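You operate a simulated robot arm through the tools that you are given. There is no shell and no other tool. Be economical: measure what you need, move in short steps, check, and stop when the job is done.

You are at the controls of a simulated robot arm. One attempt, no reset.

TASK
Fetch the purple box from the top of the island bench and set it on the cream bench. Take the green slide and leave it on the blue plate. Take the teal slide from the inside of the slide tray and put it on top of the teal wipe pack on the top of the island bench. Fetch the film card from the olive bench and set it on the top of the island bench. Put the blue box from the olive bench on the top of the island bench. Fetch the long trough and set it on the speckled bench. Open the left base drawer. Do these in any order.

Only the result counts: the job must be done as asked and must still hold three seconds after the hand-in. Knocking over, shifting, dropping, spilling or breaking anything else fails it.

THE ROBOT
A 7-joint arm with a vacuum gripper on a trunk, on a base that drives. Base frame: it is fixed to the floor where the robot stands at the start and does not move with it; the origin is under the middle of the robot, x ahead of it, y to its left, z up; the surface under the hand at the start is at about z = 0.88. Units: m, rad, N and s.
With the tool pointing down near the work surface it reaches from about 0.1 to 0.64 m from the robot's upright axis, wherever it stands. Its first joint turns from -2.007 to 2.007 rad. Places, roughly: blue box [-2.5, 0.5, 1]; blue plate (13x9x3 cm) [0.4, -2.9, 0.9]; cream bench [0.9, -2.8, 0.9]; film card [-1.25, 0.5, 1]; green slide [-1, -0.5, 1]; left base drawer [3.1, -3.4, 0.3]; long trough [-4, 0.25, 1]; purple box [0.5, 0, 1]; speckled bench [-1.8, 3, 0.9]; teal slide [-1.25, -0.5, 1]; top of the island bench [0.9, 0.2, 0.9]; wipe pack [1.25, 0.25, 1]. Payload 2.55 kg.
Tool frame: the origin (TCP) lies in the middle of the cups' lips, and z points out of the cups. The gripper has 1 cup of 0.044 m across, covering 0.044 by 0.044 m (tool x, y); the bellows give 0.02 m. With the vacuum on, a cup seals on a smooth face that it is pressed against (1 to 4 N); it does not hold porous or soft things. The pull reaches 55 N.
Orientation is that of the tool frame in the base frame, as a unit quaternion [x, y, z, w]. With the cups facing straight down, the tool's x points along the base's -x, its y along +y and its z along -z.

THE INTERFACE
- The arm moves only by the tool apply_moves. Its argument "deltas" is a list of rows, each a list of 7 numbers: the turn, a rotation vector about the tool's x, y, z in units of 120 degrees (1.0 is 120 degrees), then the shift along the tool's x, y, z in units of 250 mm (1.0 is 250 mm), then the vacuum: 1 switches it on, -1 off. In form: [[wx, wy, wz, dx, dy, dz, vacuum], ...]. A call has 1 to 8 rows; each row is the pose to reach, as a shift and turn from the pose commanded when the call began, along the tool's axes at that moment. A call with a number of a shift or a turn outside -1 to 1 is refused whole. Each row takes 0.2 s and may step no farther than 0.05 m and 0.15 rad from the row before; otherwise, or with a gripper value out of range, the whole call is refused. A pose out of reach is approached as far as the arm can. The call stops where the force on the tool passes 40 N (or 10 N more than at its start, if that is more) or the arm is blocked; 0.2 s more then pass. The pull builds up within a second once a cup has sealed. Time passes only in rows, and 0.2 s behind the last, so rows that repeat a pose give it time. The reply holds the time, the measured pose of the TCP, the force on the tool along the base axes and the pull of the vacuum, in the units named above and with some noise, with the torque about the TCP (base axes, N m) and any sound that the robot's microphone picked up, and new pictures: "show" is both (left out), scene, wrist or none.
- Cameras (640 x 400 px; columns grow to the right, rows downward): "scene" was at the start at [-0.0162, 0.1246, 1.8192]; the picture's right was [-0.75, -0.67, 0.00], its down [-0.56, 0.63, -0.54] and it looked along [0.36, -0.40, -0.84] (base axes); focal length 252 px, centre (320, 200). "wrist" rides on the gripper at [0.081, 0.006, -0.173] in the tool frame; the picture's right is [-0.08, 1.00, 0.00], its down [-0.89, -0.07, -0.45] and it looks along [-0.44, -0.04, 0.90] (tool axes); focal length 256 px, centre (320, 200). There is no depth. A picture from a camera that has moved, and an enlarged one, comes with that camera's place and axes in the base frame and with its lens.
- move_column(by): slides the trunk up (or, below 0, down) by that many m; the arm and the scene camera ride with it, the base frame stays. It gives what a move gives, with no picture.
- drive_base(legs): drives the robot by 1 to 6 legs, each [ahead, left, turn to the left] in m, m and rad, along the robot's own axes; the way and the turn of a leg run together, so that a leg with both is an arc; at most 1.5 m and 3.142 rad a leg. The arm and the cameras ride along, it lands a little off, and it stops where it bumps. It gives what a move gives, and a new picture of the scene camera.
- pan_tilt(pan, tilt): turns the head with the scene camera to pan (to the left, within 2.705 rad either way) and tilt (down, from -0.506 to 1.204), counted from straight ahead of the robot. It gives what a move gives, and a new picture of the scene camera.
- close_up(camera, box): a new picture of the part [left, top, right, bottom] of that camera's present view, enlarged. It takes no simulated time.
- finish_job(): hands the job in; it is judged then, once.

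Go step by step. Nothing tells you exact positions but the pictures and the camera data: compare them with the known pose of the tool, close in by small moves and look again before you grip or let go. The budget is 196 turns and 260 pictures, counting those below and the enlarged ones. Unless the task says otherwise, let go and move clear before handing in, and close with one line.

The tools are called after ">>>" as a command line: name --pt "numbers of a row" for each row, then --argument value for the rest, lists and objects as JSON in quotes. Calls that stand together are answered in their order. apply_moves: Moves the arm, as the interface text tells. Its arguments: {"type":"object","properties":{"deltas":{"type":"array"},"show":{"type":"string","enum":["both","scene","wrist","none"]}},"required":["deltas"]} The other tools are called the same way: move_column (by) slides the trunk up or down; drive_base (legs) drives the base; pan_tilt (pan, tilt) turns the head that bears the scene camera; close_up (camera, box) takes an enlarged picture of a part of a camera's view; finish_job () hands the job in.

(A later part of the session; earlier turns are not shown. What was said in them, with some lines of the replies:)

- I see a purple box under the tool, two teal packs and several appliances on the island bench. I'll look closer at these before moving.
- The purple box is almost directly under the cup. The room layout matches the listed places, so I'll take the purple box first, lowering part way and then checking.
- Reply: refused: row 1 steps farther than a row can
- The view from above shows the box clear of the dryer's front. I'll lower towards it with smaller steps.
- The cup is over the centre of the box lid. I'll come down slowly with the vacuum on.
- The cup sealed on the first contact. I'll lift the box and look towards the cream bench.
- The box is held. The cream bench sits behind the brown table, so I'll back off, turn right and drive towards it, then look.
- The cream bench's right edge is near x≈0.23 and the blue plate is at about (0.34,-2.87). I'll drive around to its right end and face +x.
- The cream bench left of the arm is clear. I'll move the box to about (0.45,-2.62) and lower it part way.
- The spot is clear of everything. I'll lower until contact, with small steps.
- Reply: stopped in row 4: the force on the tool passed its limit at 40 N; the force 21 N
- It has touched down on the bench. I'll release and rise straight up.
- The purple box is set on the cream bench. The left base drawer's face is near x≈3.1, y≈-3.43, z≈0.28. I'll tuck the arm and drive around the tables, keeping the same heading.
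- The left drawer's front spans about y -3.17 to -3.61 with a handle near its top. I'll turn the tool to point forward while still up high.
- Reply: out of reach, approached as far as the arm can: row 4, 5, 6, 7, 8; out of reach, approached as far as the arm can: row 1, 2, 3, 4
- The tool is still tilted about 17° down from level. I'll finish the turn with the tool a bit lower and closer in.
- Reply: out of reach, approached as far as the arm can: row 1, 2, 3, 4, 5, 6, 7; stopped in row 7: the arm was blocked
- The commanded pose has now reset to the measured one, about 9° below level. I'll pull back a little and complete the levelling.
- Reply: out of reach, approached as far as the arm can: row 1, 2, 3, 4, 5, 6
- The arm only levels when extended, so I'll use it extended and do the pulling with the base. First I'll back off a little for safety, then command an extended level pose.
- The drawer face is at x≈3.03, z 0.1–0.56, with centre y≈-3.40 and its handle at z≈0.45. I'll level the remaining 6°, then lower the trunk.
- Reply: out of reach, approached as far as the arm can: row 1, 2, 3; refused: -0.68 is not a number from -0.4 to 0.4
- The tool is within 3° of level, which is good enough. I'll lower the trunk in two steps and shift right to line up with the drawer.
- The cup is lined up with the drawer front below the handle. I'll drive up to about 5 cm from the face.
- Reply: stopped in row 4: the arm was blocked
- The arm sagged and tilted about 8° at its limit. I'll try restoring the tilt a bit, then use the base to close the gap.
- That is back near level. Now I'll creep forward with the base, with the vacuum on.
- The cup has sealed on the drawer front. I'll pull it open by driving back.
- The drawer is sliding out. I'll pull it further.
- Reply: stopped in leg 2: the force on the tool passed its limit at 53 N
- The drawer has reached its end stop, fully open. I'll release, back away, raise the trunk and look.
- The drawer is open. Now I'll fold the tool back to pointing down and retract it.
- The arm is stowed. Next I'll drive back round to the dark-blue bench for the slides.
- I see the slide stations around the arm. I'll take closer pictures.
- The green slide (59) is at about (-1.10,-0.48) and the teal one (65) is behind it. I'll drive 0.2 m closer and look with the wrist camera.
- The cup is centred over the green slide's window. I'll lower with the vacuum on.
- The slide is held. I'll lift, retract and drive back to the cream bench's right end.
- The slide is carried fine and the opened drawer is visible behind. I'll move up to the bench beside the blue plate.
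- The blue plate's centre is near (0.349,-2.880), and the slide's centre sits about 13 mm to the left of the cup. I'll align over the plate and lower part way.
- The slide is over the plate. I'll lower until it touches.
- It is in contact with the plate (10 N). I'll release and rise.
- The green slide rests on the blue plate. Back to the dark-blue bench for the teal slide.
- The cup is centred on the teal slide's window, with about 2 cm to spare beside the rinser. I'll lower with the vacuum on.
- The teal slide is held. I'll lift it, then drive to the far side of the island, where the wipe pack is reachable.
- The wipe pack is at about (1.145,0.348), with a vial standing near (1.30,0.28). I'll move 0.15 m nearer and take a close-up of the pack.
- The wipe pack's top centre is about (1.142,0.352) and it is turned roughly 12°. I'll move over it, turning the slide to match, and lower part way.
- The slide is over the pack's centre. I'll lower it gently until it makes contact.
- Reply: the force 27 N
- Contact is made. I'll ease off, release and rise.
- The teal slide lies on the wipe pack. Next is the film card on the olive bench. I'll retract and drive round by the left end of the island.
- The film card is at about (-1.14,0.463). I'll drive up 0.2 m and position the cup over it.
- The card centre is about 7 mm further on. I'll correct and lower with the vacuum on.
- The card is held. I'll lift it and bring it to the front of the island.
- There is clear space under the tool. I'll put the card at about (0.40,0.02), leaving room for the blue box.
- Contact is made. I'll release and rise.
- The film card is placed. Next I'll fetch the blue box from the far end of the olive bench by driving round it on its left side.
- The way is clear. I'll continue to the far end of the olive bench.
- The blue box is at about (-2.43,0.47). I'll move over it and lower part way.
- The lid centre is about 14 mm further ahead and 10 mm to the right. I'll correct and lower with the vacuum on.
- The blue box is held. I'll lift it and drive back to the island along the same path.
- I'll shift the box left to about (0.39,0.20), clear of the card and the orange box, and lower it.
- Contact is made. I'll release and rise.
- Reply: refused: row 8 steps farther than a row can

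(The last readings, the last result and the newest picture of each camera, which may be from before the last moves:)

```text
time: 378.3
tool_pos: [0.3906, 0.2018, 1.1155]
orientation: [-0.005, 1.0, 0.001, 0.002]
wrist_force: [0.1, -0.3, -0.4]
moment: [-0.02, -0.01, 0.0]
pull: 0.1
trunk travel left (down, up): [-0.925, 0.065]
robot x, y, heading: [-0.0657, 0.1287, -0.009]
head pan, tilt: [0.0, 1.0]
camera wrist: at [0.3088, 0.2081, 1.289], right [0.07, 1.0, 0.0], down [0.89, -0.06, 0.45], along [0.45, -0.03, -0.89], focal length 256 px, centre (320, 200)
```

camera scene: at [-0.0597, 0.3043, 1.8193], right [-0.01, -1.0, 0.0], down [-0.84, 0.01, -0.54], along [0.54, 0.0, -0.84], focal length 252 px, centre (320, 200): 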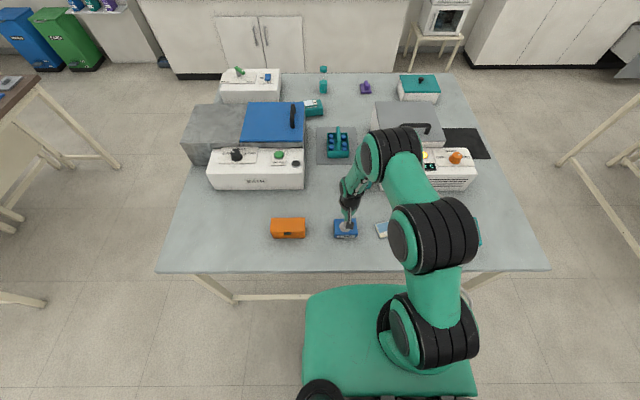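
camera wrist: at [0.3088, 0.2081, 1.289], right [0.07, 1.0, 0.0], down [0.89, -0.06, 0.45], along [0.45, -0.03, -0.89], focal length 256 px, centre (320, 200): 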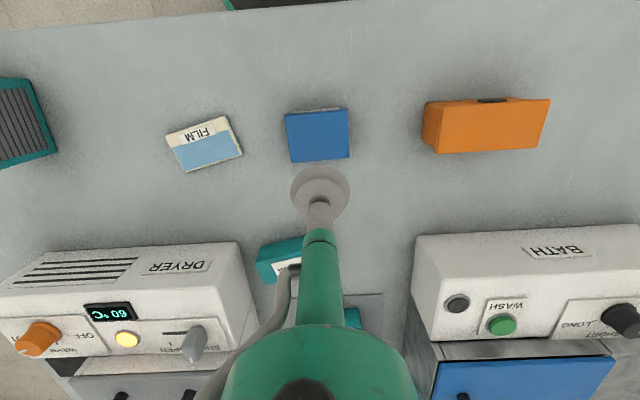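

The blue box and film card are on the island. The last item is the long trough, likely the white trough near (-4.06,0.18). I'll drive there and look.

>>> drive_base --legs '[[-0.4, 0, 0], [0, 1.42, 0], [0, 0, 3.141], [1.5, 0, 0], [1.38, 0, 0], [0, 1.25, 0]]'

>>> pan_tilt --pan 0.1 --tilt 0.85

>>> apply_moves --pt "0 0 0 0 0 0 -1" --show "wrist"

```text
time: 414.4
tool_pos: [-3.7741, 0.1617, 1.1152]
orientation: [1.0, 0.023, -0.001, 0.0]
wrist_force: [0.0, 1.2, -0.4]
moment: [0.02, -0.03, 0.0]
pull: 0.1
trunk travel left (down, up): [-0.925, 0.065]
robot x, y, heading: [-3.3161, 0.2526, -3.11]
head pan, tilt: [0.0, 1.0]
camera scene: at [-3.3237, 0.0757, 1.8193], right [-0.03, 1.0, 0.0], down [0.84, 0.03, -0.54], along [-0.54, -0.02, -0.84], focal length 252 px, centre (320, 200)
```

scene: 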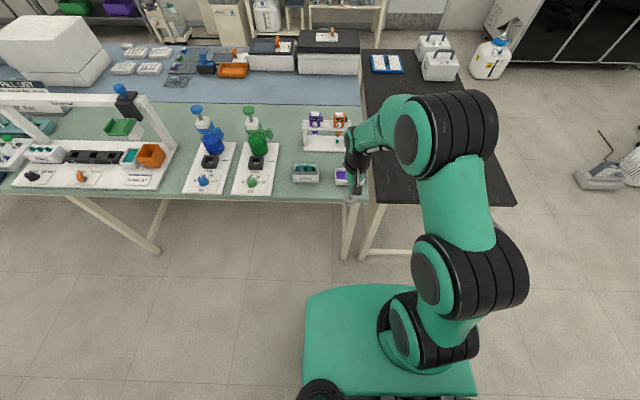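

```text
time: 415.1
tool_pos: [-3.774, 0.161, 1.1145]
orientation: [1.0, 0.024, -0.002, -0.001]
wrist_force: [-1.1, 0.8, -1.2]
moment: [-0.02, -0.03, 0.01]
pull: 0.1
trunk travel left (down, up): [-0.925, 0.065]
robot x, y, heading: [-3.3191, 0.2535, -3.106]
head pan, tilt: [0.099, 0.85]
camera scene: at [-3.3316, 0.0678, 1.8304], right [-0.13, 0.99, 0.0], down [0.75, 0.1, -0.66], along [-0.65, -0.09, -0.75], focal length 252 px, centre (320, 200)
```

scene: 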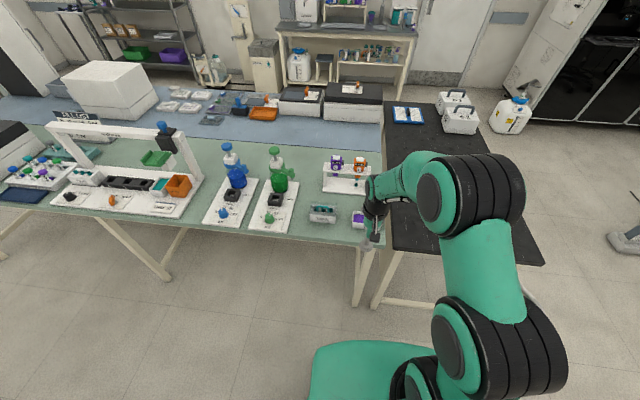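

```text
time: 415.4
tool_pos: [-3.7733, 0.1612, 1.1152]
orientation: [1.0, 0.024, 0.0, -0.001]
wrist_force: [-0.1, 0.0, 0.3]
moment: [0.02, 0.02, -0.01]
pull: 0.1
trunk travel left (down, up): [-0.925, 0.065]
robot x, y, heading: [-3.3139, 0.2545, -3.112]
head pan, tilt: [0.099, 0.85]
camera wrist: at [-3.6927, 0.1577, 1.288], right [-0.03, -1.0, 0.0], down [-0.89, 0.03, 0.45], along [-0.45, 0.01, -0.89], focal length 256 px, centre (320, 200)
```

wrist: 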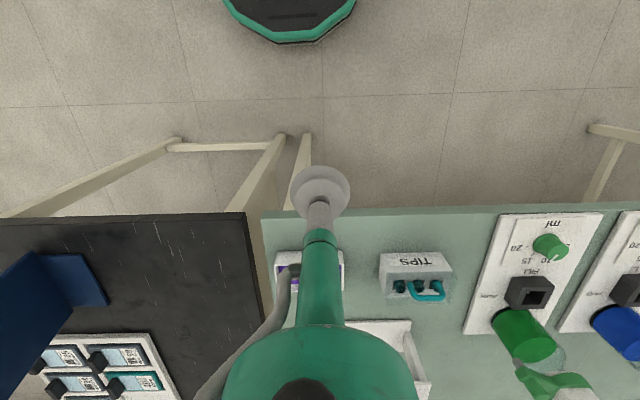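

>>> apply_moves --pt "0 0 0 0.02 -0.18 0 -1" --pt "0 0 0 0.04 -0.36 0 -1" --pt "0 0 0 0.06 -0.54 0 -1" --pt "0 0 0 0.06 -0.72 0 -1" --pt "0 0 0 0.06 -0.8 0 -1" --show "wrist"

>>> close_up --camera "scene" --box '[290, 140, 410, 240]'

>>> close_up --camera "wrist" --box '[320, 220, 520, 345]'

```text
time: 416.6
tool_pos: [-3.768, 0.361, 1.117]
orientation: [1.0, 0.025, -0.002, -0.001]
wrist_force: [-0.5, 1.0, 0.6]
moment: [0.0, 0.0, 0.05]
pull: 0.1
trunk travel left (down, up): [-0.925, 0.065]
robot x, y, heading: [-3.3159, 0.2509, -3.109]
head pan, tilt: [0.099, 0.85]
camera wrist: at [-3.6872, 0.3576, 1.2892], right [-0.03, -1.0, 0.0], down [-0.89, 0.03, 0.45], along [-0.45, 0.01, -0.89], focal length 256 px, centre (320, 200)
```

wrist: 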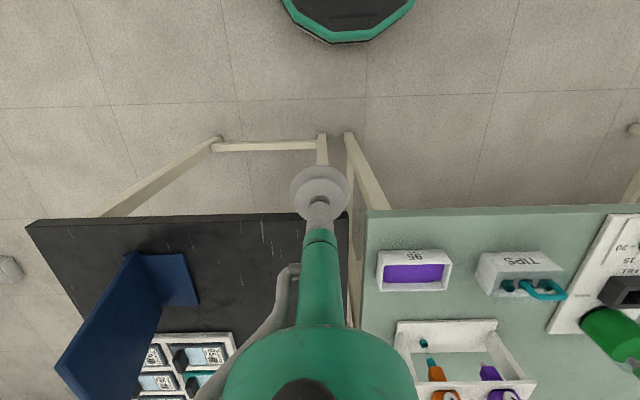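

```text
4.00 times, centred on (350, 190) of scene
camera zoom: at [-3.3318, 0.0678, 1.8304], right [-0.13, 0.99, 0.0], down [0.74, 0.1, -0.66], along [-0.65, -0.09, -0.75], focal length 1010 px, centre (200, 240)
```

zoom: 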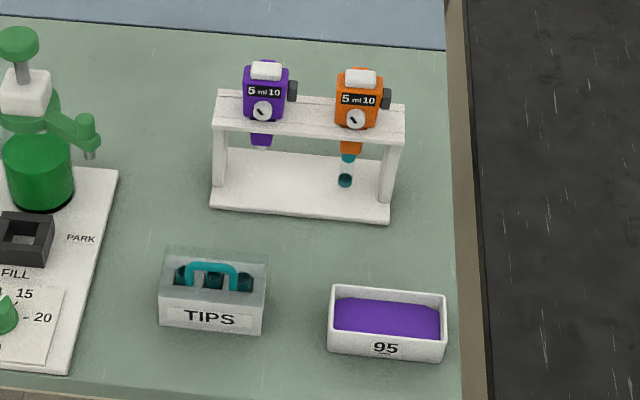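

```text
3.20 times, centred on (420, 282) of wrist
camera zoom: at [-3.6872, 0.3576, 1.2892], right [-0.03, -1.0, 0.0], down [-0.89, 0.03, 0.45], along [-0.45, 0.01, -0.89], focal length 819 px, centre (0, -64)
```

zoom: 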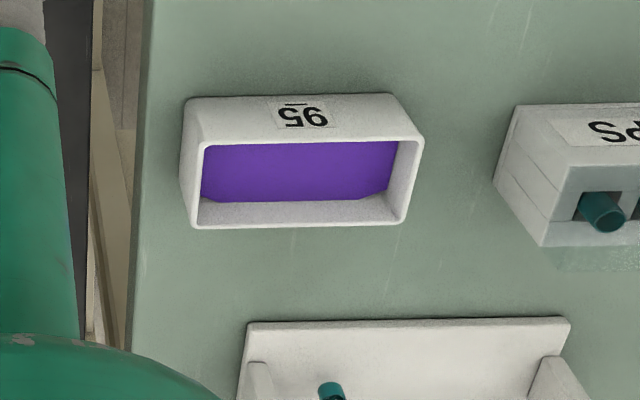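

The trough is white with a purple fill, labelled 95, and open at the top. I need its dimensions and a look at the fill to choose a grip, so I'll zoom in.

>>> close_up --camera "scene" --box '[366, 205, 406, 235]'

>>> close_up --camera "wrist" --box '[365, 235, 465, 300]'

```text
13.33 times, centred on (386, 220) of scene
camera zoom: at [-3.3318, 0.0678, 1.8304], right [-0.13, 0.99, 0.0], down [0.74, 0.1, -0.66], along [-0.65, -0.09, -0.75], focal length 3366 px, centre (-560, -67)
```

zoom: 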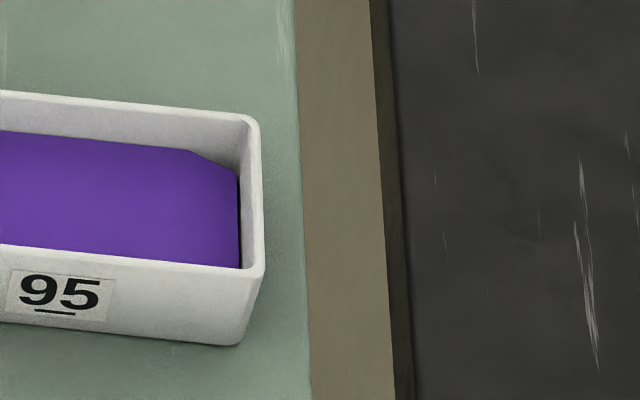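

```text
6.15 times, centred on (415, 268) of wrist
camera zoom: at [-3.6872, 0.3576, 1.2892], right [-0.03, -1.0, 0.0], down [-0.89, 0.03, 0.45], along [-0.45, 0.01, -0.89], focal length 1575 px, centre (-265, -215)
```

zoom: 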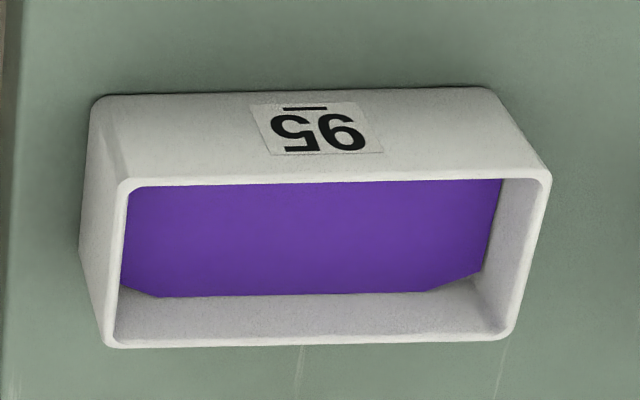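

The trough is about 12.4 × 6.6 × 4.2 cm, centred near (-4.038,0.189), with liquid in it. Its inner floor is wide enough for the cup, so a vertical grip keeps it level. I'll bring the arm back, straighten the heading and drive closer.

>>> apply_moves --pt "0 0 0 0 0.18 0 -1" --pt "0 0 0 0 0.36 0 -1" --pt "0 0 0 0 0.54 0 -1" --pt "0 0 0 0 0.66 0 -1" --show "none"

>>> drive_base --legs '[[0, 0, -0.032], [0.25, 0, 0]]'

>>> apply_moves --pt "0 0 0 0 0 0 -1" --show "wrist"

```text
time: 417.6
tool_pos: [-3.7598, 0.1961, 1.1146]
orientation: [1.0, 0.023, -0.001, 0.0]
wrist_force: [-0.1, 0.4, 0.4]
moment: [0.01, -0.01, -0.04]
pull: 0.0
trunk travel left (down, up): [-0.925, 0.065]
robot x, y, heading: [-3.3162, 0.2518, -3.11]
head pan, tilt: [0.099, 0.85]
```

```text
time: 419.8
tool_pos: [-4.0101, 0.2103, 1.1147]
orientation: [1.0, 0.008, 0.0, -0.001]
wrist_force: [-0.5, -0.5, -1.2]
moment: [0.0, -0.01, -0.02]
pull: 0.1
trunk travel left (down, up): [-0.925, 0.065]
robot x, y, heading: [-3.5682, 0.2567, 3.138]
head pan, tilt: [0.099, 0.85]
camera scene: at [-3.5861, 0.0687, 1.8304], right [-0.1, 1.0, 0.0], down [0.75, 0.07, -0.66], along [-0.66, -0.06, -0.75], focal length 252 px, centre (320, 200)
```

scene: 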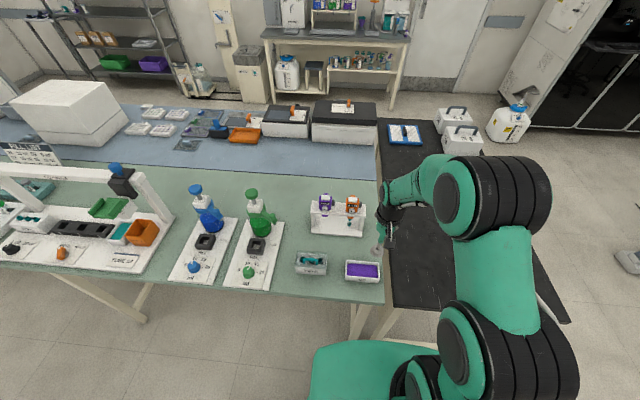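

```text
time: 420.2
tool_pos: [-4.01, 0.2124, 1.1145]
orientation: [1.0, 0.008, -0.002, -0.001]
wrist_force: [0.4, -0.6, -0.6]
moment: [-0.02, -0.01, 0.01]
pull: 0.0
trunk travel left (down, up): [-0.925, 0.065]
robot x, y, heading: [-3.5702, 0.2549, 3.14]
head pan, tilt: [0.099, 0.85]
camera wrist: at [-3.9282, 0.205, 1.2882], right [-0.06, -1.0, 0.0], down [-0.89, 0.06, 0.45], along [-0.45, 0.03, -0.89], focal length 256 px, centre (320, 200)
```

wrist: 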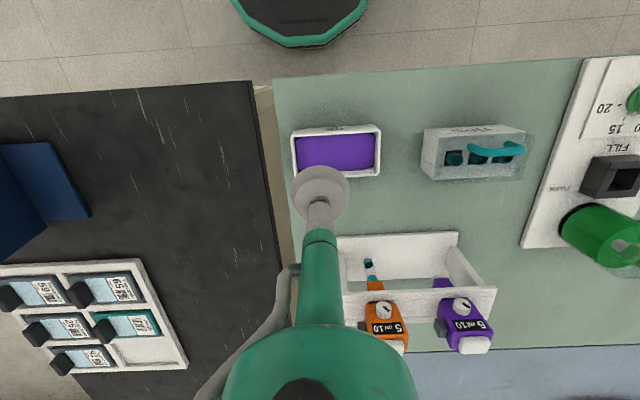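

The trough's centre is confirmed at (-4.037,0.188). I'll align over it and lower to about 1.0 to check again.

>>> apply_moves --pt "0 0 0 -0.108 0.096 0.0 -1" --pt "0 0 0 -0.108 0.096 0.18 -1" --pt "0 0 0 -0.108 0.096 0.36 -1" --pt "0 0 0 -0.108 0.096 0.5 -1" --pt "0 0 0 -0.108 0.096 0.5 -1" --show "wrist"

>>> close_up --camera "scene" --box '[320, 170, 440, 300]'

```text
time: 421.4
tool_pos: [-4.0365, 0.1857, 0.9898]
orientation: [1.0, 0.008, -0.002, 0.0]
wrist_force: [0.8, -0.2, -0.3]
moment: [-0.02, -0.01, -0.01]
pull: 0.1
trunk travel left (down, up): [-0.925, 0.065]
robot x, y, heading: [-3.5669, 0.2511, 3.14]
head pan, tilt: [0.099, 0.85]
camera wrist: at [-3.9554, 0.1811, 1.1636], right [-0.06, -1.0, 0.0], down [-0.89, 0.06, 0.45], along [-0.45, 0.03, -0.89], focal length 256 px, centre (320, 200)
```

wrist: 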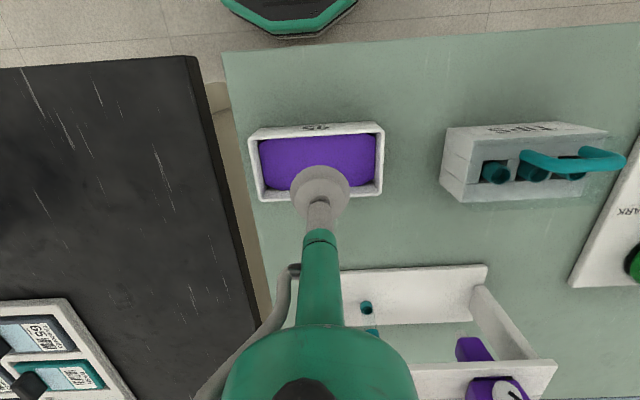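

```text
3.08 times, centred on (380, 235) of scene
camera zoom: at [-3.5852, 0.069, 1.8305], right [-0.1, 1.0, 0.0], down [0.75, 0.07, -0.66], along [-0.66, -0.06, -0.75], focal length 777 px, centre (135, 92)
```

zoom: 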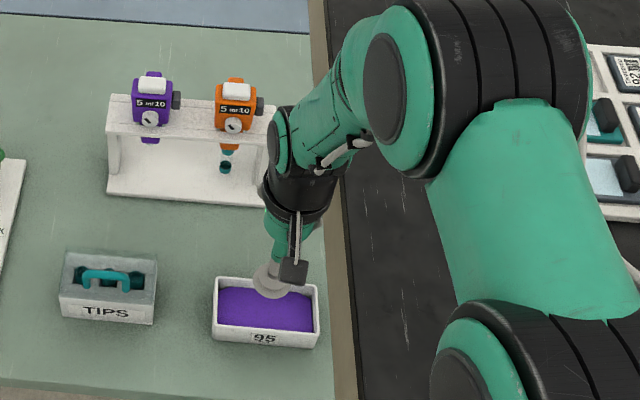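

The cup is within 3 mm of the centre. I'll correct and go down slowly into the trough with the vacuum on, watching force.

>>> apply_moves --pt "0 0 0 0.012 -0.008 0.1 1" --pt "0 0 0 0.012 -0.008 0.2 1" --pt "0 0 0 0.012 -0.008 0.26 1" --pt "0 0 0 0.012 -0.008 0.29 1" --pt "0 0 0 0.012 -0.008 0.31 1" --pt "0 0 0 0.012 -0.008 0.325 1" --show "wrist"

```text
time: 422.8
tool_pos: [-4.0348, 0.1873, 0.9079]
orientation: [1.0, 0.008, -0.002, -0.001]
wrist_force: [-0.8, 0.5, -0.4]
moment: [0.02, 0.03, -0.01]
pull: 0.0
trunk travel left (down, up): [-0.925, 0.065]
robot x, y, heading: [-3.5642, 0.255, 3.142]
head pan, tilt: [0.099, 0.85]
camera wrist: at [-3.9534, 0.1823, 1.0815], right [-0.06, -1.0, 0.0], down [-0.89, 0.06, 0.45], along [-0.45, 0.03, -0.89], focal length 256 px, centre (320, 200)
```

wrist: 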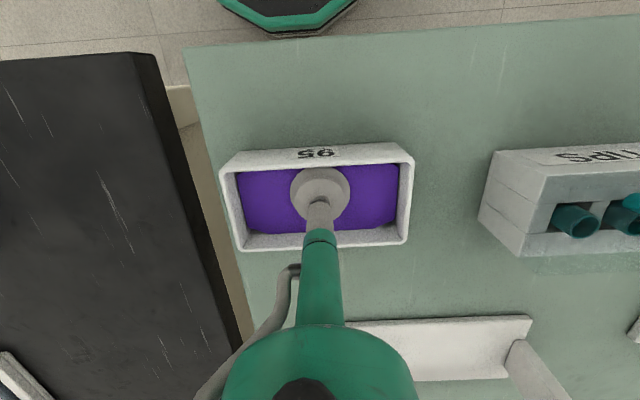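

It looks centred in the opening with no contact yet. I'll continue in small steps.

>>> apply_moves --pt "0 0 0 0 0 0.016 1" --pt "0 0 0 0 0 0.032 1" --pt "0 0 0 0 0 0.048 1" --pt "0 0 0 0 0 0.06 1" --pt "0 0 0 0 0 0.06 1" --show "none"

```text
time: 424.0
tool_pos: [-4.0338, 0.1879, 0.8939]
orientation: [1.0, 0.008, -0.001, -0.001]
wrist_force: [-1.2, -0.4, -0.3]
moment: [0.0, -0.03, 0.0]
pull: 0.1
trunk travel left (down, up): [-0.925, 0.065]
robot x, y, heading: [-3.5624, 0.2526, 3.137]
head pan, tilt: [0.099, 0.85]
```

>>> apply_moves --pt "0 0 0 0 0 0.012 1" --pt "0 0 0 0 0 0.024 1" --pt "0 0 0 0 0 0.032 1" --pt "0 0 0 0 0 0.032 1" --pt "0 0 0 0 0 0.032 1" --show "none"

```text
time: 425.2
tool_pos: [-4.0311, 0.1885, 0.8853]
orientation: [1.0, 0.008, 0.001, -0.001]
wrist_force: [9.1, 2.5, -0.3]
moment: [0.01, -0.07, 0.01]
pull: 55.7
trunk travel left (down, up): [-0.925, 0.065]
robot x, y, heading: [-3.566, 0.2563, 3.141]
head pan, tilt: [0.099, 0.85]
```

The cup has sealed on the trough's floor. I'll lift gently.

>>> apply_moves --pt "0 0 0 0 0 -0.02 1" --pt "0 0 0 0 0 -0.05 1" --pt "0 0 0 0 0 -0.09 1" --pt "0 0 0 0 0 -0.14 1" --pt "0 0 0 0 0 -0.2 1" --pt "0 0 0 0 0 -0.25 1" --pt "0 0 0 0 0 -0.29 1" --pt "0 0 0 0 0 -0.31 1" --show "wrist"

>>> close_up --camera "scene" --box '[320, 170, 440, 300]'

```text
time: 427.0
tool_pos: [-4.034, 0.1872, 0.9626]
orientation: [1.0, 0.007, -0.001, -0.001]
wrist_force: [-0.9, 0.7, -2.1]
moment: [0.01, -0.06, 0.0]
pull: 54.8
trunk travel left (down, up): [-0.925, 0.065]
robot x, y, heading: [-3.5682, 0.2563, 3.143]
head pan, tilt: [0.099, 0.85]
camera wrist: at [-3.9533, 0.1827, 1.1365], right [-0.06, -1.0, 0.0], down [-0.89, 0.06, 0.45], along [-0.45, 0.03, -0.89], focal length 256 px, centre (320, 200)
```

wrist: 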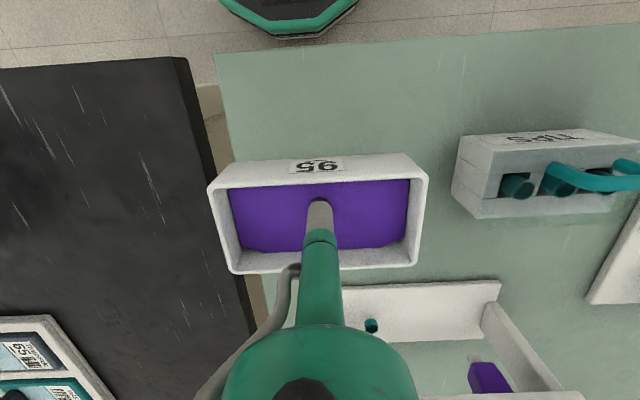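

```text
3.08 times, centred on (380, 235) of scene
camera zoom: at [-3.5863, 0.0686, 1.8304], right [-0.1, 1.0, 0.0], down [0.75, 0.07, -0.66], along [-0.66, -0.06, -0.75], focal length 777 px, centre (135, 92)
```

zoom: 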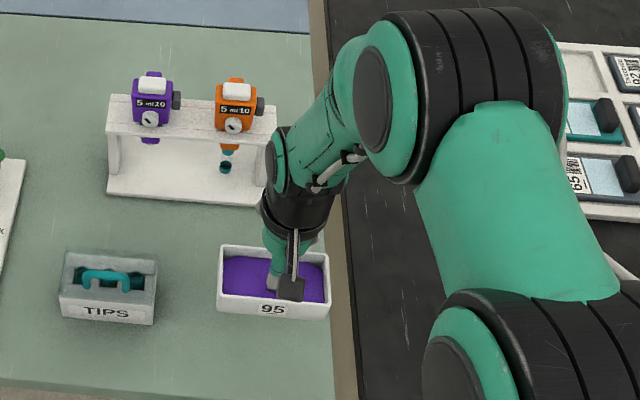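

The trough is held level with its contents. I'll raise it more, slowly, and drive towards the speckled bench.

>>> apply_moves --pt "0 0 0 0 0 -0.03 1" --pt "0 0 0 0 0 -0.08 1" --pt "0 0 0 0 0 -0.15 1" --pt "0 0 0 0 0 -0.23 1" --pt "0 0 0 0 0 -0.31 1" --pt "0 0 0 0 0 -0.38 1" --pt "0 0 0 0 0 -0.43 1" --pt "0 0 0 0 0 -0.45 1" --show "none"

>>> drive_base --legs '[[-0.3, 0, 0], [0, -1.35, 0]]'

>>> drive_base --legs '[[-1.1, 0, 0], [-0.9, 0, 0], [0, 0, -1.571]]'

>>> pan_tilt --pan 0.2 --tilt 0.6

```text
time: 428.8
tool_pos: [-4.0341, 0.189, 1.0758]
orientation: [1.0, 0.007, 0.0, -0.001]
wrist_force: [0.1, 0.0, -2.7]
moment: [0.0, -0.02, 0.01]
pull: 55.2
trunk travel left (down, up): [-0.925, 0.065]
robot x, y, heading: [-3.5627, 0.2552, 3.138]
head pan, tilt: [0.099, 0.85]
```

```text
time: 437.3
tool_pos: [-3.7285, 1.5477, 1.076]
orientation: [1.0, 0.006, -0.001, -0.001]
wrist_force: [-0.4, -0.2, -2.2]
moment: [0.0, -0.08, -0.03]
pull: 54.8
trunk travel left (down, up): [-0.925, 0.065]
robot x, y, heading: [-3.2617, 1.6112, 3.14]
head pan, tilt: [0.099, 0.85]
camera scene: at [-3.2821, 1.4255, 1.8304], right [-0.1, 1.0, 0.0], down [0.75, 0.07, -0.66], along [-0.66, -0.06, -0.75], focal length 252 px, centre (320, 200)
```

scene: 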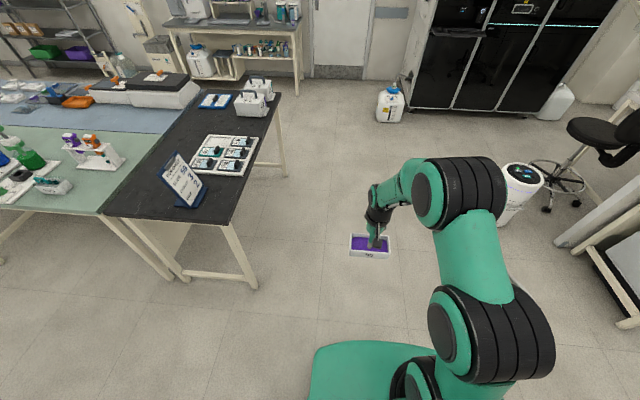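

```text
time: 451.1
tool_pos: [-1.3276, 2.0768, 1.0756]
orientation: [0.717, -0.697, 0.0, -0.002]
wrist_force: [1.1, -0.4, -1.5]
moment: [-0.03, 0.0, -0.01]
pull: 55.1
trunk travel left (down, up): [-0.925, 0.065]
robot x, y, heading: [-1.2562, 1.6099, 1.579]
head pan, tilt: [0.099, 0.85]
camera scene: at [-1.445, 1.6252, 1.8304], right [0.99, 0.11, 0.0], down [0.08, -0.75, -0.66], along [-0.07, 0.66, -0.75], focal length 252 px, centre (320, 200)
```

scene: 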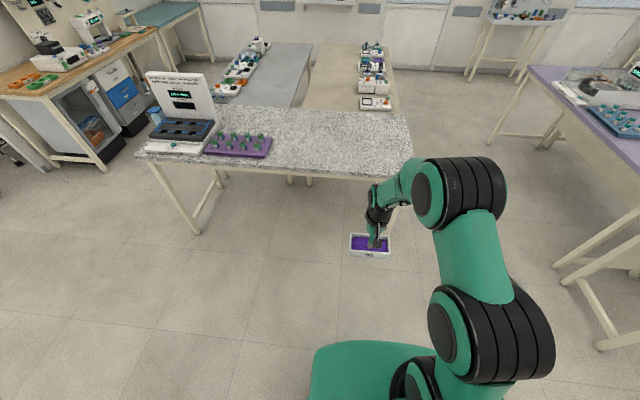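

```text
time: 451.8
tool_pos: [-1.3274, 2.0767, 1.0753]
orientation: [0.716, -0.698, 0.001, 0.0]
wrist_force: [-0.6, -0.3, -1.5]
moment: [-0.03, 0.02, 0.01]
pull: 55.1
trunk travel left (down, up): [-0.925, 0.065]
robot x, y, heading: [-1.2584, 1.6096, 1.583]
head pan, tilt: [0.201, 0.6]
camera scene: at [-1.455, 1.6339, 1.8512], right [0.98, 0.21, 0.0], down [0.12, -0.55, -0.82], along [-0.17, 0.81, -0.57], focal length 252 px, centre (320, 200)
```

scene: 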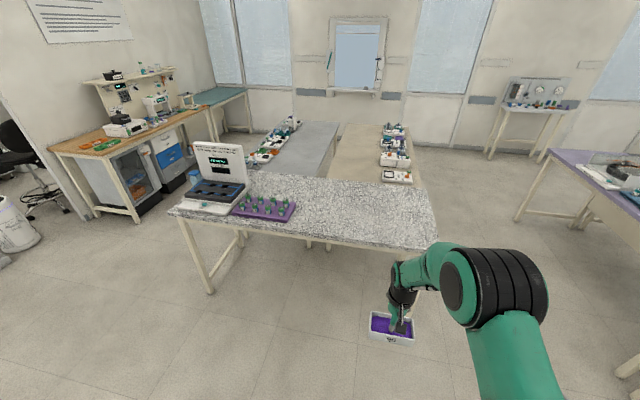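

The right part of the speckled bench is empty. I'll drive up to put the trough over about (-1.45,2.9).

>>> drive_base --legs '[[0, 0.13, 0], [0.81, 0, 0]]'

>>> pan_tilt --pan 0.0 --tilt 1.0

>>> apply_moves --pt "0 0 0 0 0 0 1" --show "wrist"

```text
time: 457.0
tool_pos: [-1.468, 2.8791, 1.0756]
orientation: [0.717, -0.697, 0.0, -0.002]
wrist_force: [-0.4, -0.2, -1.4]
moment: [-0.02, -0.01, -0.01]
pull: 54.2
trunk travel left (down, up): [-0.925, 0.065]
robot x, y, heading: [-1.3946, 2.4104, 1.583]
head pan, tilt: [0.201, 0.6]
camera scene: at [-1.5938, 2.4367, 1.8513], right [0.98, 0.21, 0.0], down [0.12, -0.55, -0.82], along [-0.17, 0.81, -0.57], focal length 252 px, centre (320, 200)
```

scene: 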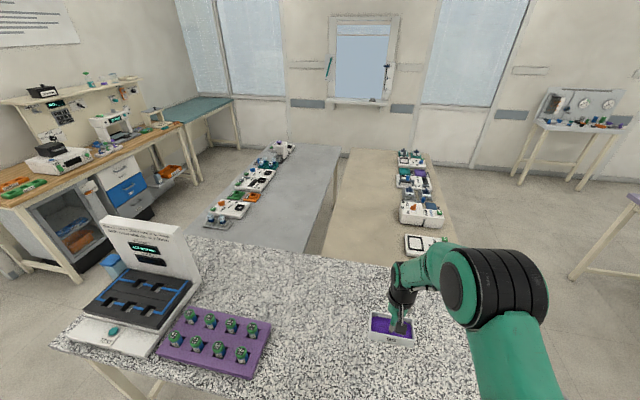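

```text
time: 457.9
tool_pos: [-1.4667, 2.8793, 1.0752]
orientation: [0.717, -0.697, 0.0, -0.001]
wrist_force: [0.4, -0.3, -1.6]
moment: [-0.03, 0.03, 0.0]
pull: 54.9
trunk travel left (down, up): [-0.925, 0.065]
robot x, y, heading: [-1.3939, 2.4081, 1.582]
head pan, tilt: [0.0, 1.0]
camera scene: at [-1.576, 2.4196, 1.8194], right [1.0, 0.01, 0.0], down [0.01, -0.84, -0.54], along [-0.01, 0.54, -0.84], focal length 252 px, centre (320, 200)
```

scene: 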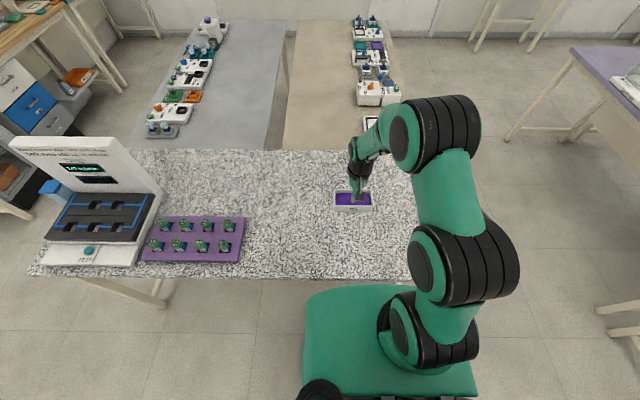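

```text
time: 458.3
tool_pos: [-1.4675, 2.8785, 1.0762]
orientation: [0.717, -0.697, 0.0, -0.002]
wrist_force: [-0.1, -0.1, -1.6]
moment: [-0.05, 0.06, 0.01]
pull: 54.6
trunk travel left (down, up): [-0.925, 0.065]
robot x, y, heading: [-1.3964, 2.418, 1.58]
head pan, tilt: [0.0, 1.0]
camera wrist: at [-1.4715, 2.7977, 1.249], right [-1.0, 0.05, 0.0], down [0.04, 0.89, 0.45], along [0.02, 0.45, -0.89], focal length 256 px, centre (320, 200)
```

wrist: 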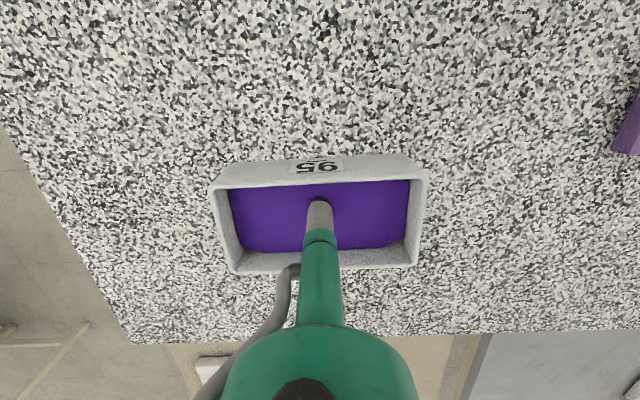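

The spot below is empty. I'll lower gently.

>>> apply_moves --pt "0 0 0 0 0 0.04 1" --pt "0 0 0 0 0 0.12 1" --pt "0 0 0 0 0 0.22 1" --pt "0 0 0 0 0 0.34 1" --pt "0 0 0 0 0 0.46 1" --pt "0 0 0 0 0 0.56 1" --pt "0 0 0 0 0 0.64 1" --pt "0 0 0 0 0 0.68 1" --show "none"

>>> apply_moves --pt "0 0 0 0 0 0.016 1" --pt "0 0 0 0 0 0.032 1" --pt "0 0 0 0 0 0.044 1" --pt "0 0 0 0 0 0.052 1" --pt "0 0 0 0 0 0.06 1" --show "none"

```text
time: 460.1
tool_pos: [-1.4674, 2.8803, 0.9059]
orientation: [0.717, -0.697, 0.0, -0.002]
wrist_force: [0.2, -0.1, -2.3]
moment: [-0.05, -0.03, 0.01]
pull: 54.8
trunk travel left (down, up): [-0.925, 0.065]
robot x, y, heading: [-1.3932, 2.4142, 1.58]
head pan, tilt: [0.0, 1.0]
```

```text
time: 461.3
tool_pos: [-1.467, 2.8802, 0.89]
orientation: [0.717, -0.697, 0.0, -0.001]
wrist_force: [0.2, -0.4, -2.1]
moment: [-0.01, -0.01, -0.01]
pull: 55.2
trunk travel left (down, up): [-0.925, 0.065]
robot x, y, heading: [-1.3946, 2.4129, 1.58]
head pan, tilt: [0.0, 1.0]
```

>>> apply_moves --pt "0 0 0 0 0 0.008 1" --pt "0 0 0 0 0 0.016 1" --pt "0 0 0 0 0 0.024 1" --pt "0 0 0 0 0 0.03 1" --show "wrist"

```text
time: 462.3
tool_pos: [-1.4656, 2.8764, 0.8844]
orientation: [0.717, -0.697, 0.0, -0.001]
wrist_force: [2.2, -14.1, 17.0]
moment: [-0.16, -0.02, 0.02]
pull: 54.8
trunk travel left (down, up): [-0.925, 0.065]
robot x, y, heading: [-1.3953, 2.4134, 1.582]
head pan, tilt: [0.0, 1.0]
camera wrist: at [-1.4709, 2.7947, 1.0582], right [-1.0, 0.05, 0.0], down [0.04, 0.89, 0.45], along [0.02, 0.45, -0.89], focal length 256 px, centre (320, 200)
```

wrist: 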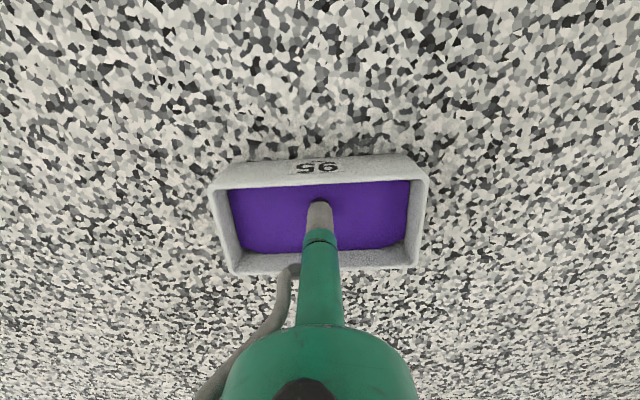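

It is down on the bench. I'll ease the press, release and come out slowly.

>>> apply_moves --pt "0 0 0 0 0 -0.014 1" --pt "0 0 0 0 0 -0.014 -1" --pt "0 0 0 0 0 -0.014 -1" --pt "0 0 0 0 0 -0.014 -1" --pt "0 0 0 0 0 -0.014 -1" --show "none"

>>> apply_moves --pt "0 0 0 0 0 -0.02 -1" --pt "0 0 0 0 0 -0.05 -1" --pt "0 0 0 0 0 -0.09 -1" --pt "0 0 0 0 0 -0.14 -1" --pt "0 0 0 0 0 -0.22 -1" --pt "0 0 0 0 0 -0.35 -1" --pt "0 0 0 0 0 -0.5 -1" --pt "0 0 0 0 0 -0.65 -1" --show "both"

```text
time: 463.5
tool_pos: [-1.4676, 2.8801, 0.8861]
orientation: [0.717, -0.697, -0.001, -0.001]
wrist_force: [-0.8, 0.3, 0.2]
moment: [0.01, -0.05, 0.01]
pull: 0.0
trunk travel left (down, up): [-0.925, 0.065]
robot x, y, heading: [-1.3967, 2.4123, 1.579]
head pan, tilt: [0.0, 1.0]
```

```text
time: 465.3
tool_pos: [-1.468, 2.8782, 1.0506]
orientation: [0.717, -0.698, 0.0, -0.001]
wrist_force: [-0.8, 0.0, -0.3]
moment: [0.03, -0.01, 0.01]
pull: 0.1
trunk travel left (down, up): [-0.925, 0.065]
robot x, y, heading: [-1.3951, 2.4123, 1.587]
head pan, tilt: [0.0, 1.0]
camera scene: at [-1.5758, 2.4183, 1.8193], right [1.0, 0.01, 0.0], down [0.01, -0.84, -0.54], along [-0.01, 0.54, -0.84], focal length 252 px, centre (320, 200)
camera wrist: at [-1.4723, 2.7967, 1.224], right [-1.0, 0.05, 0.0], down [0.04, 0.89, 0.45], along [0.02, 0.45, -0.89], focal length 256 px, centre (320, 200)
```

scene: 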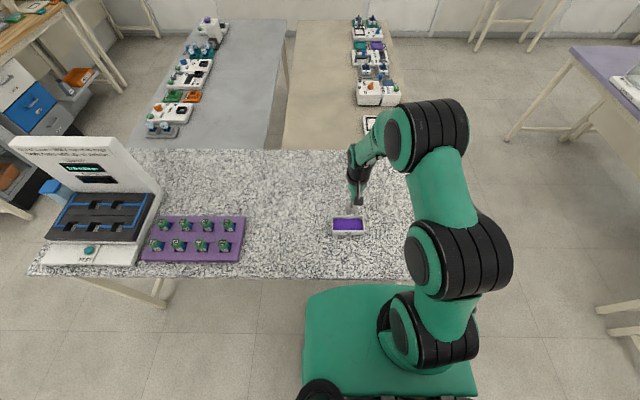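
wrist: 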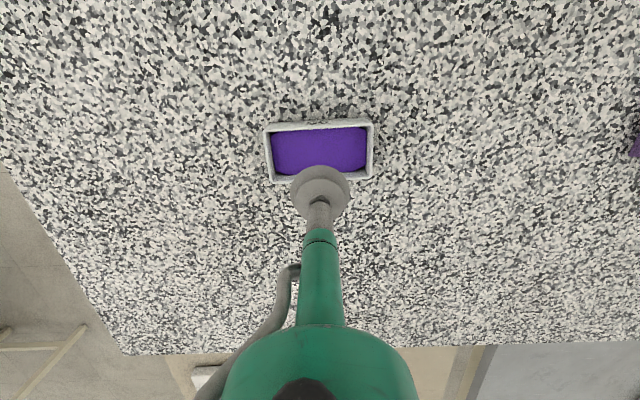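

The trough is on the speckled bench with its liquid intact, and the cup is clear of it. Everything else was checked when it was placed, so I'll hand in.

>>> finish_job

```text
The job is handed in.
```

All seven tasks are done and the job is handed in: the purple box, both slides, the film card, the blue box and the trough are placed, and the left base drawer is open.
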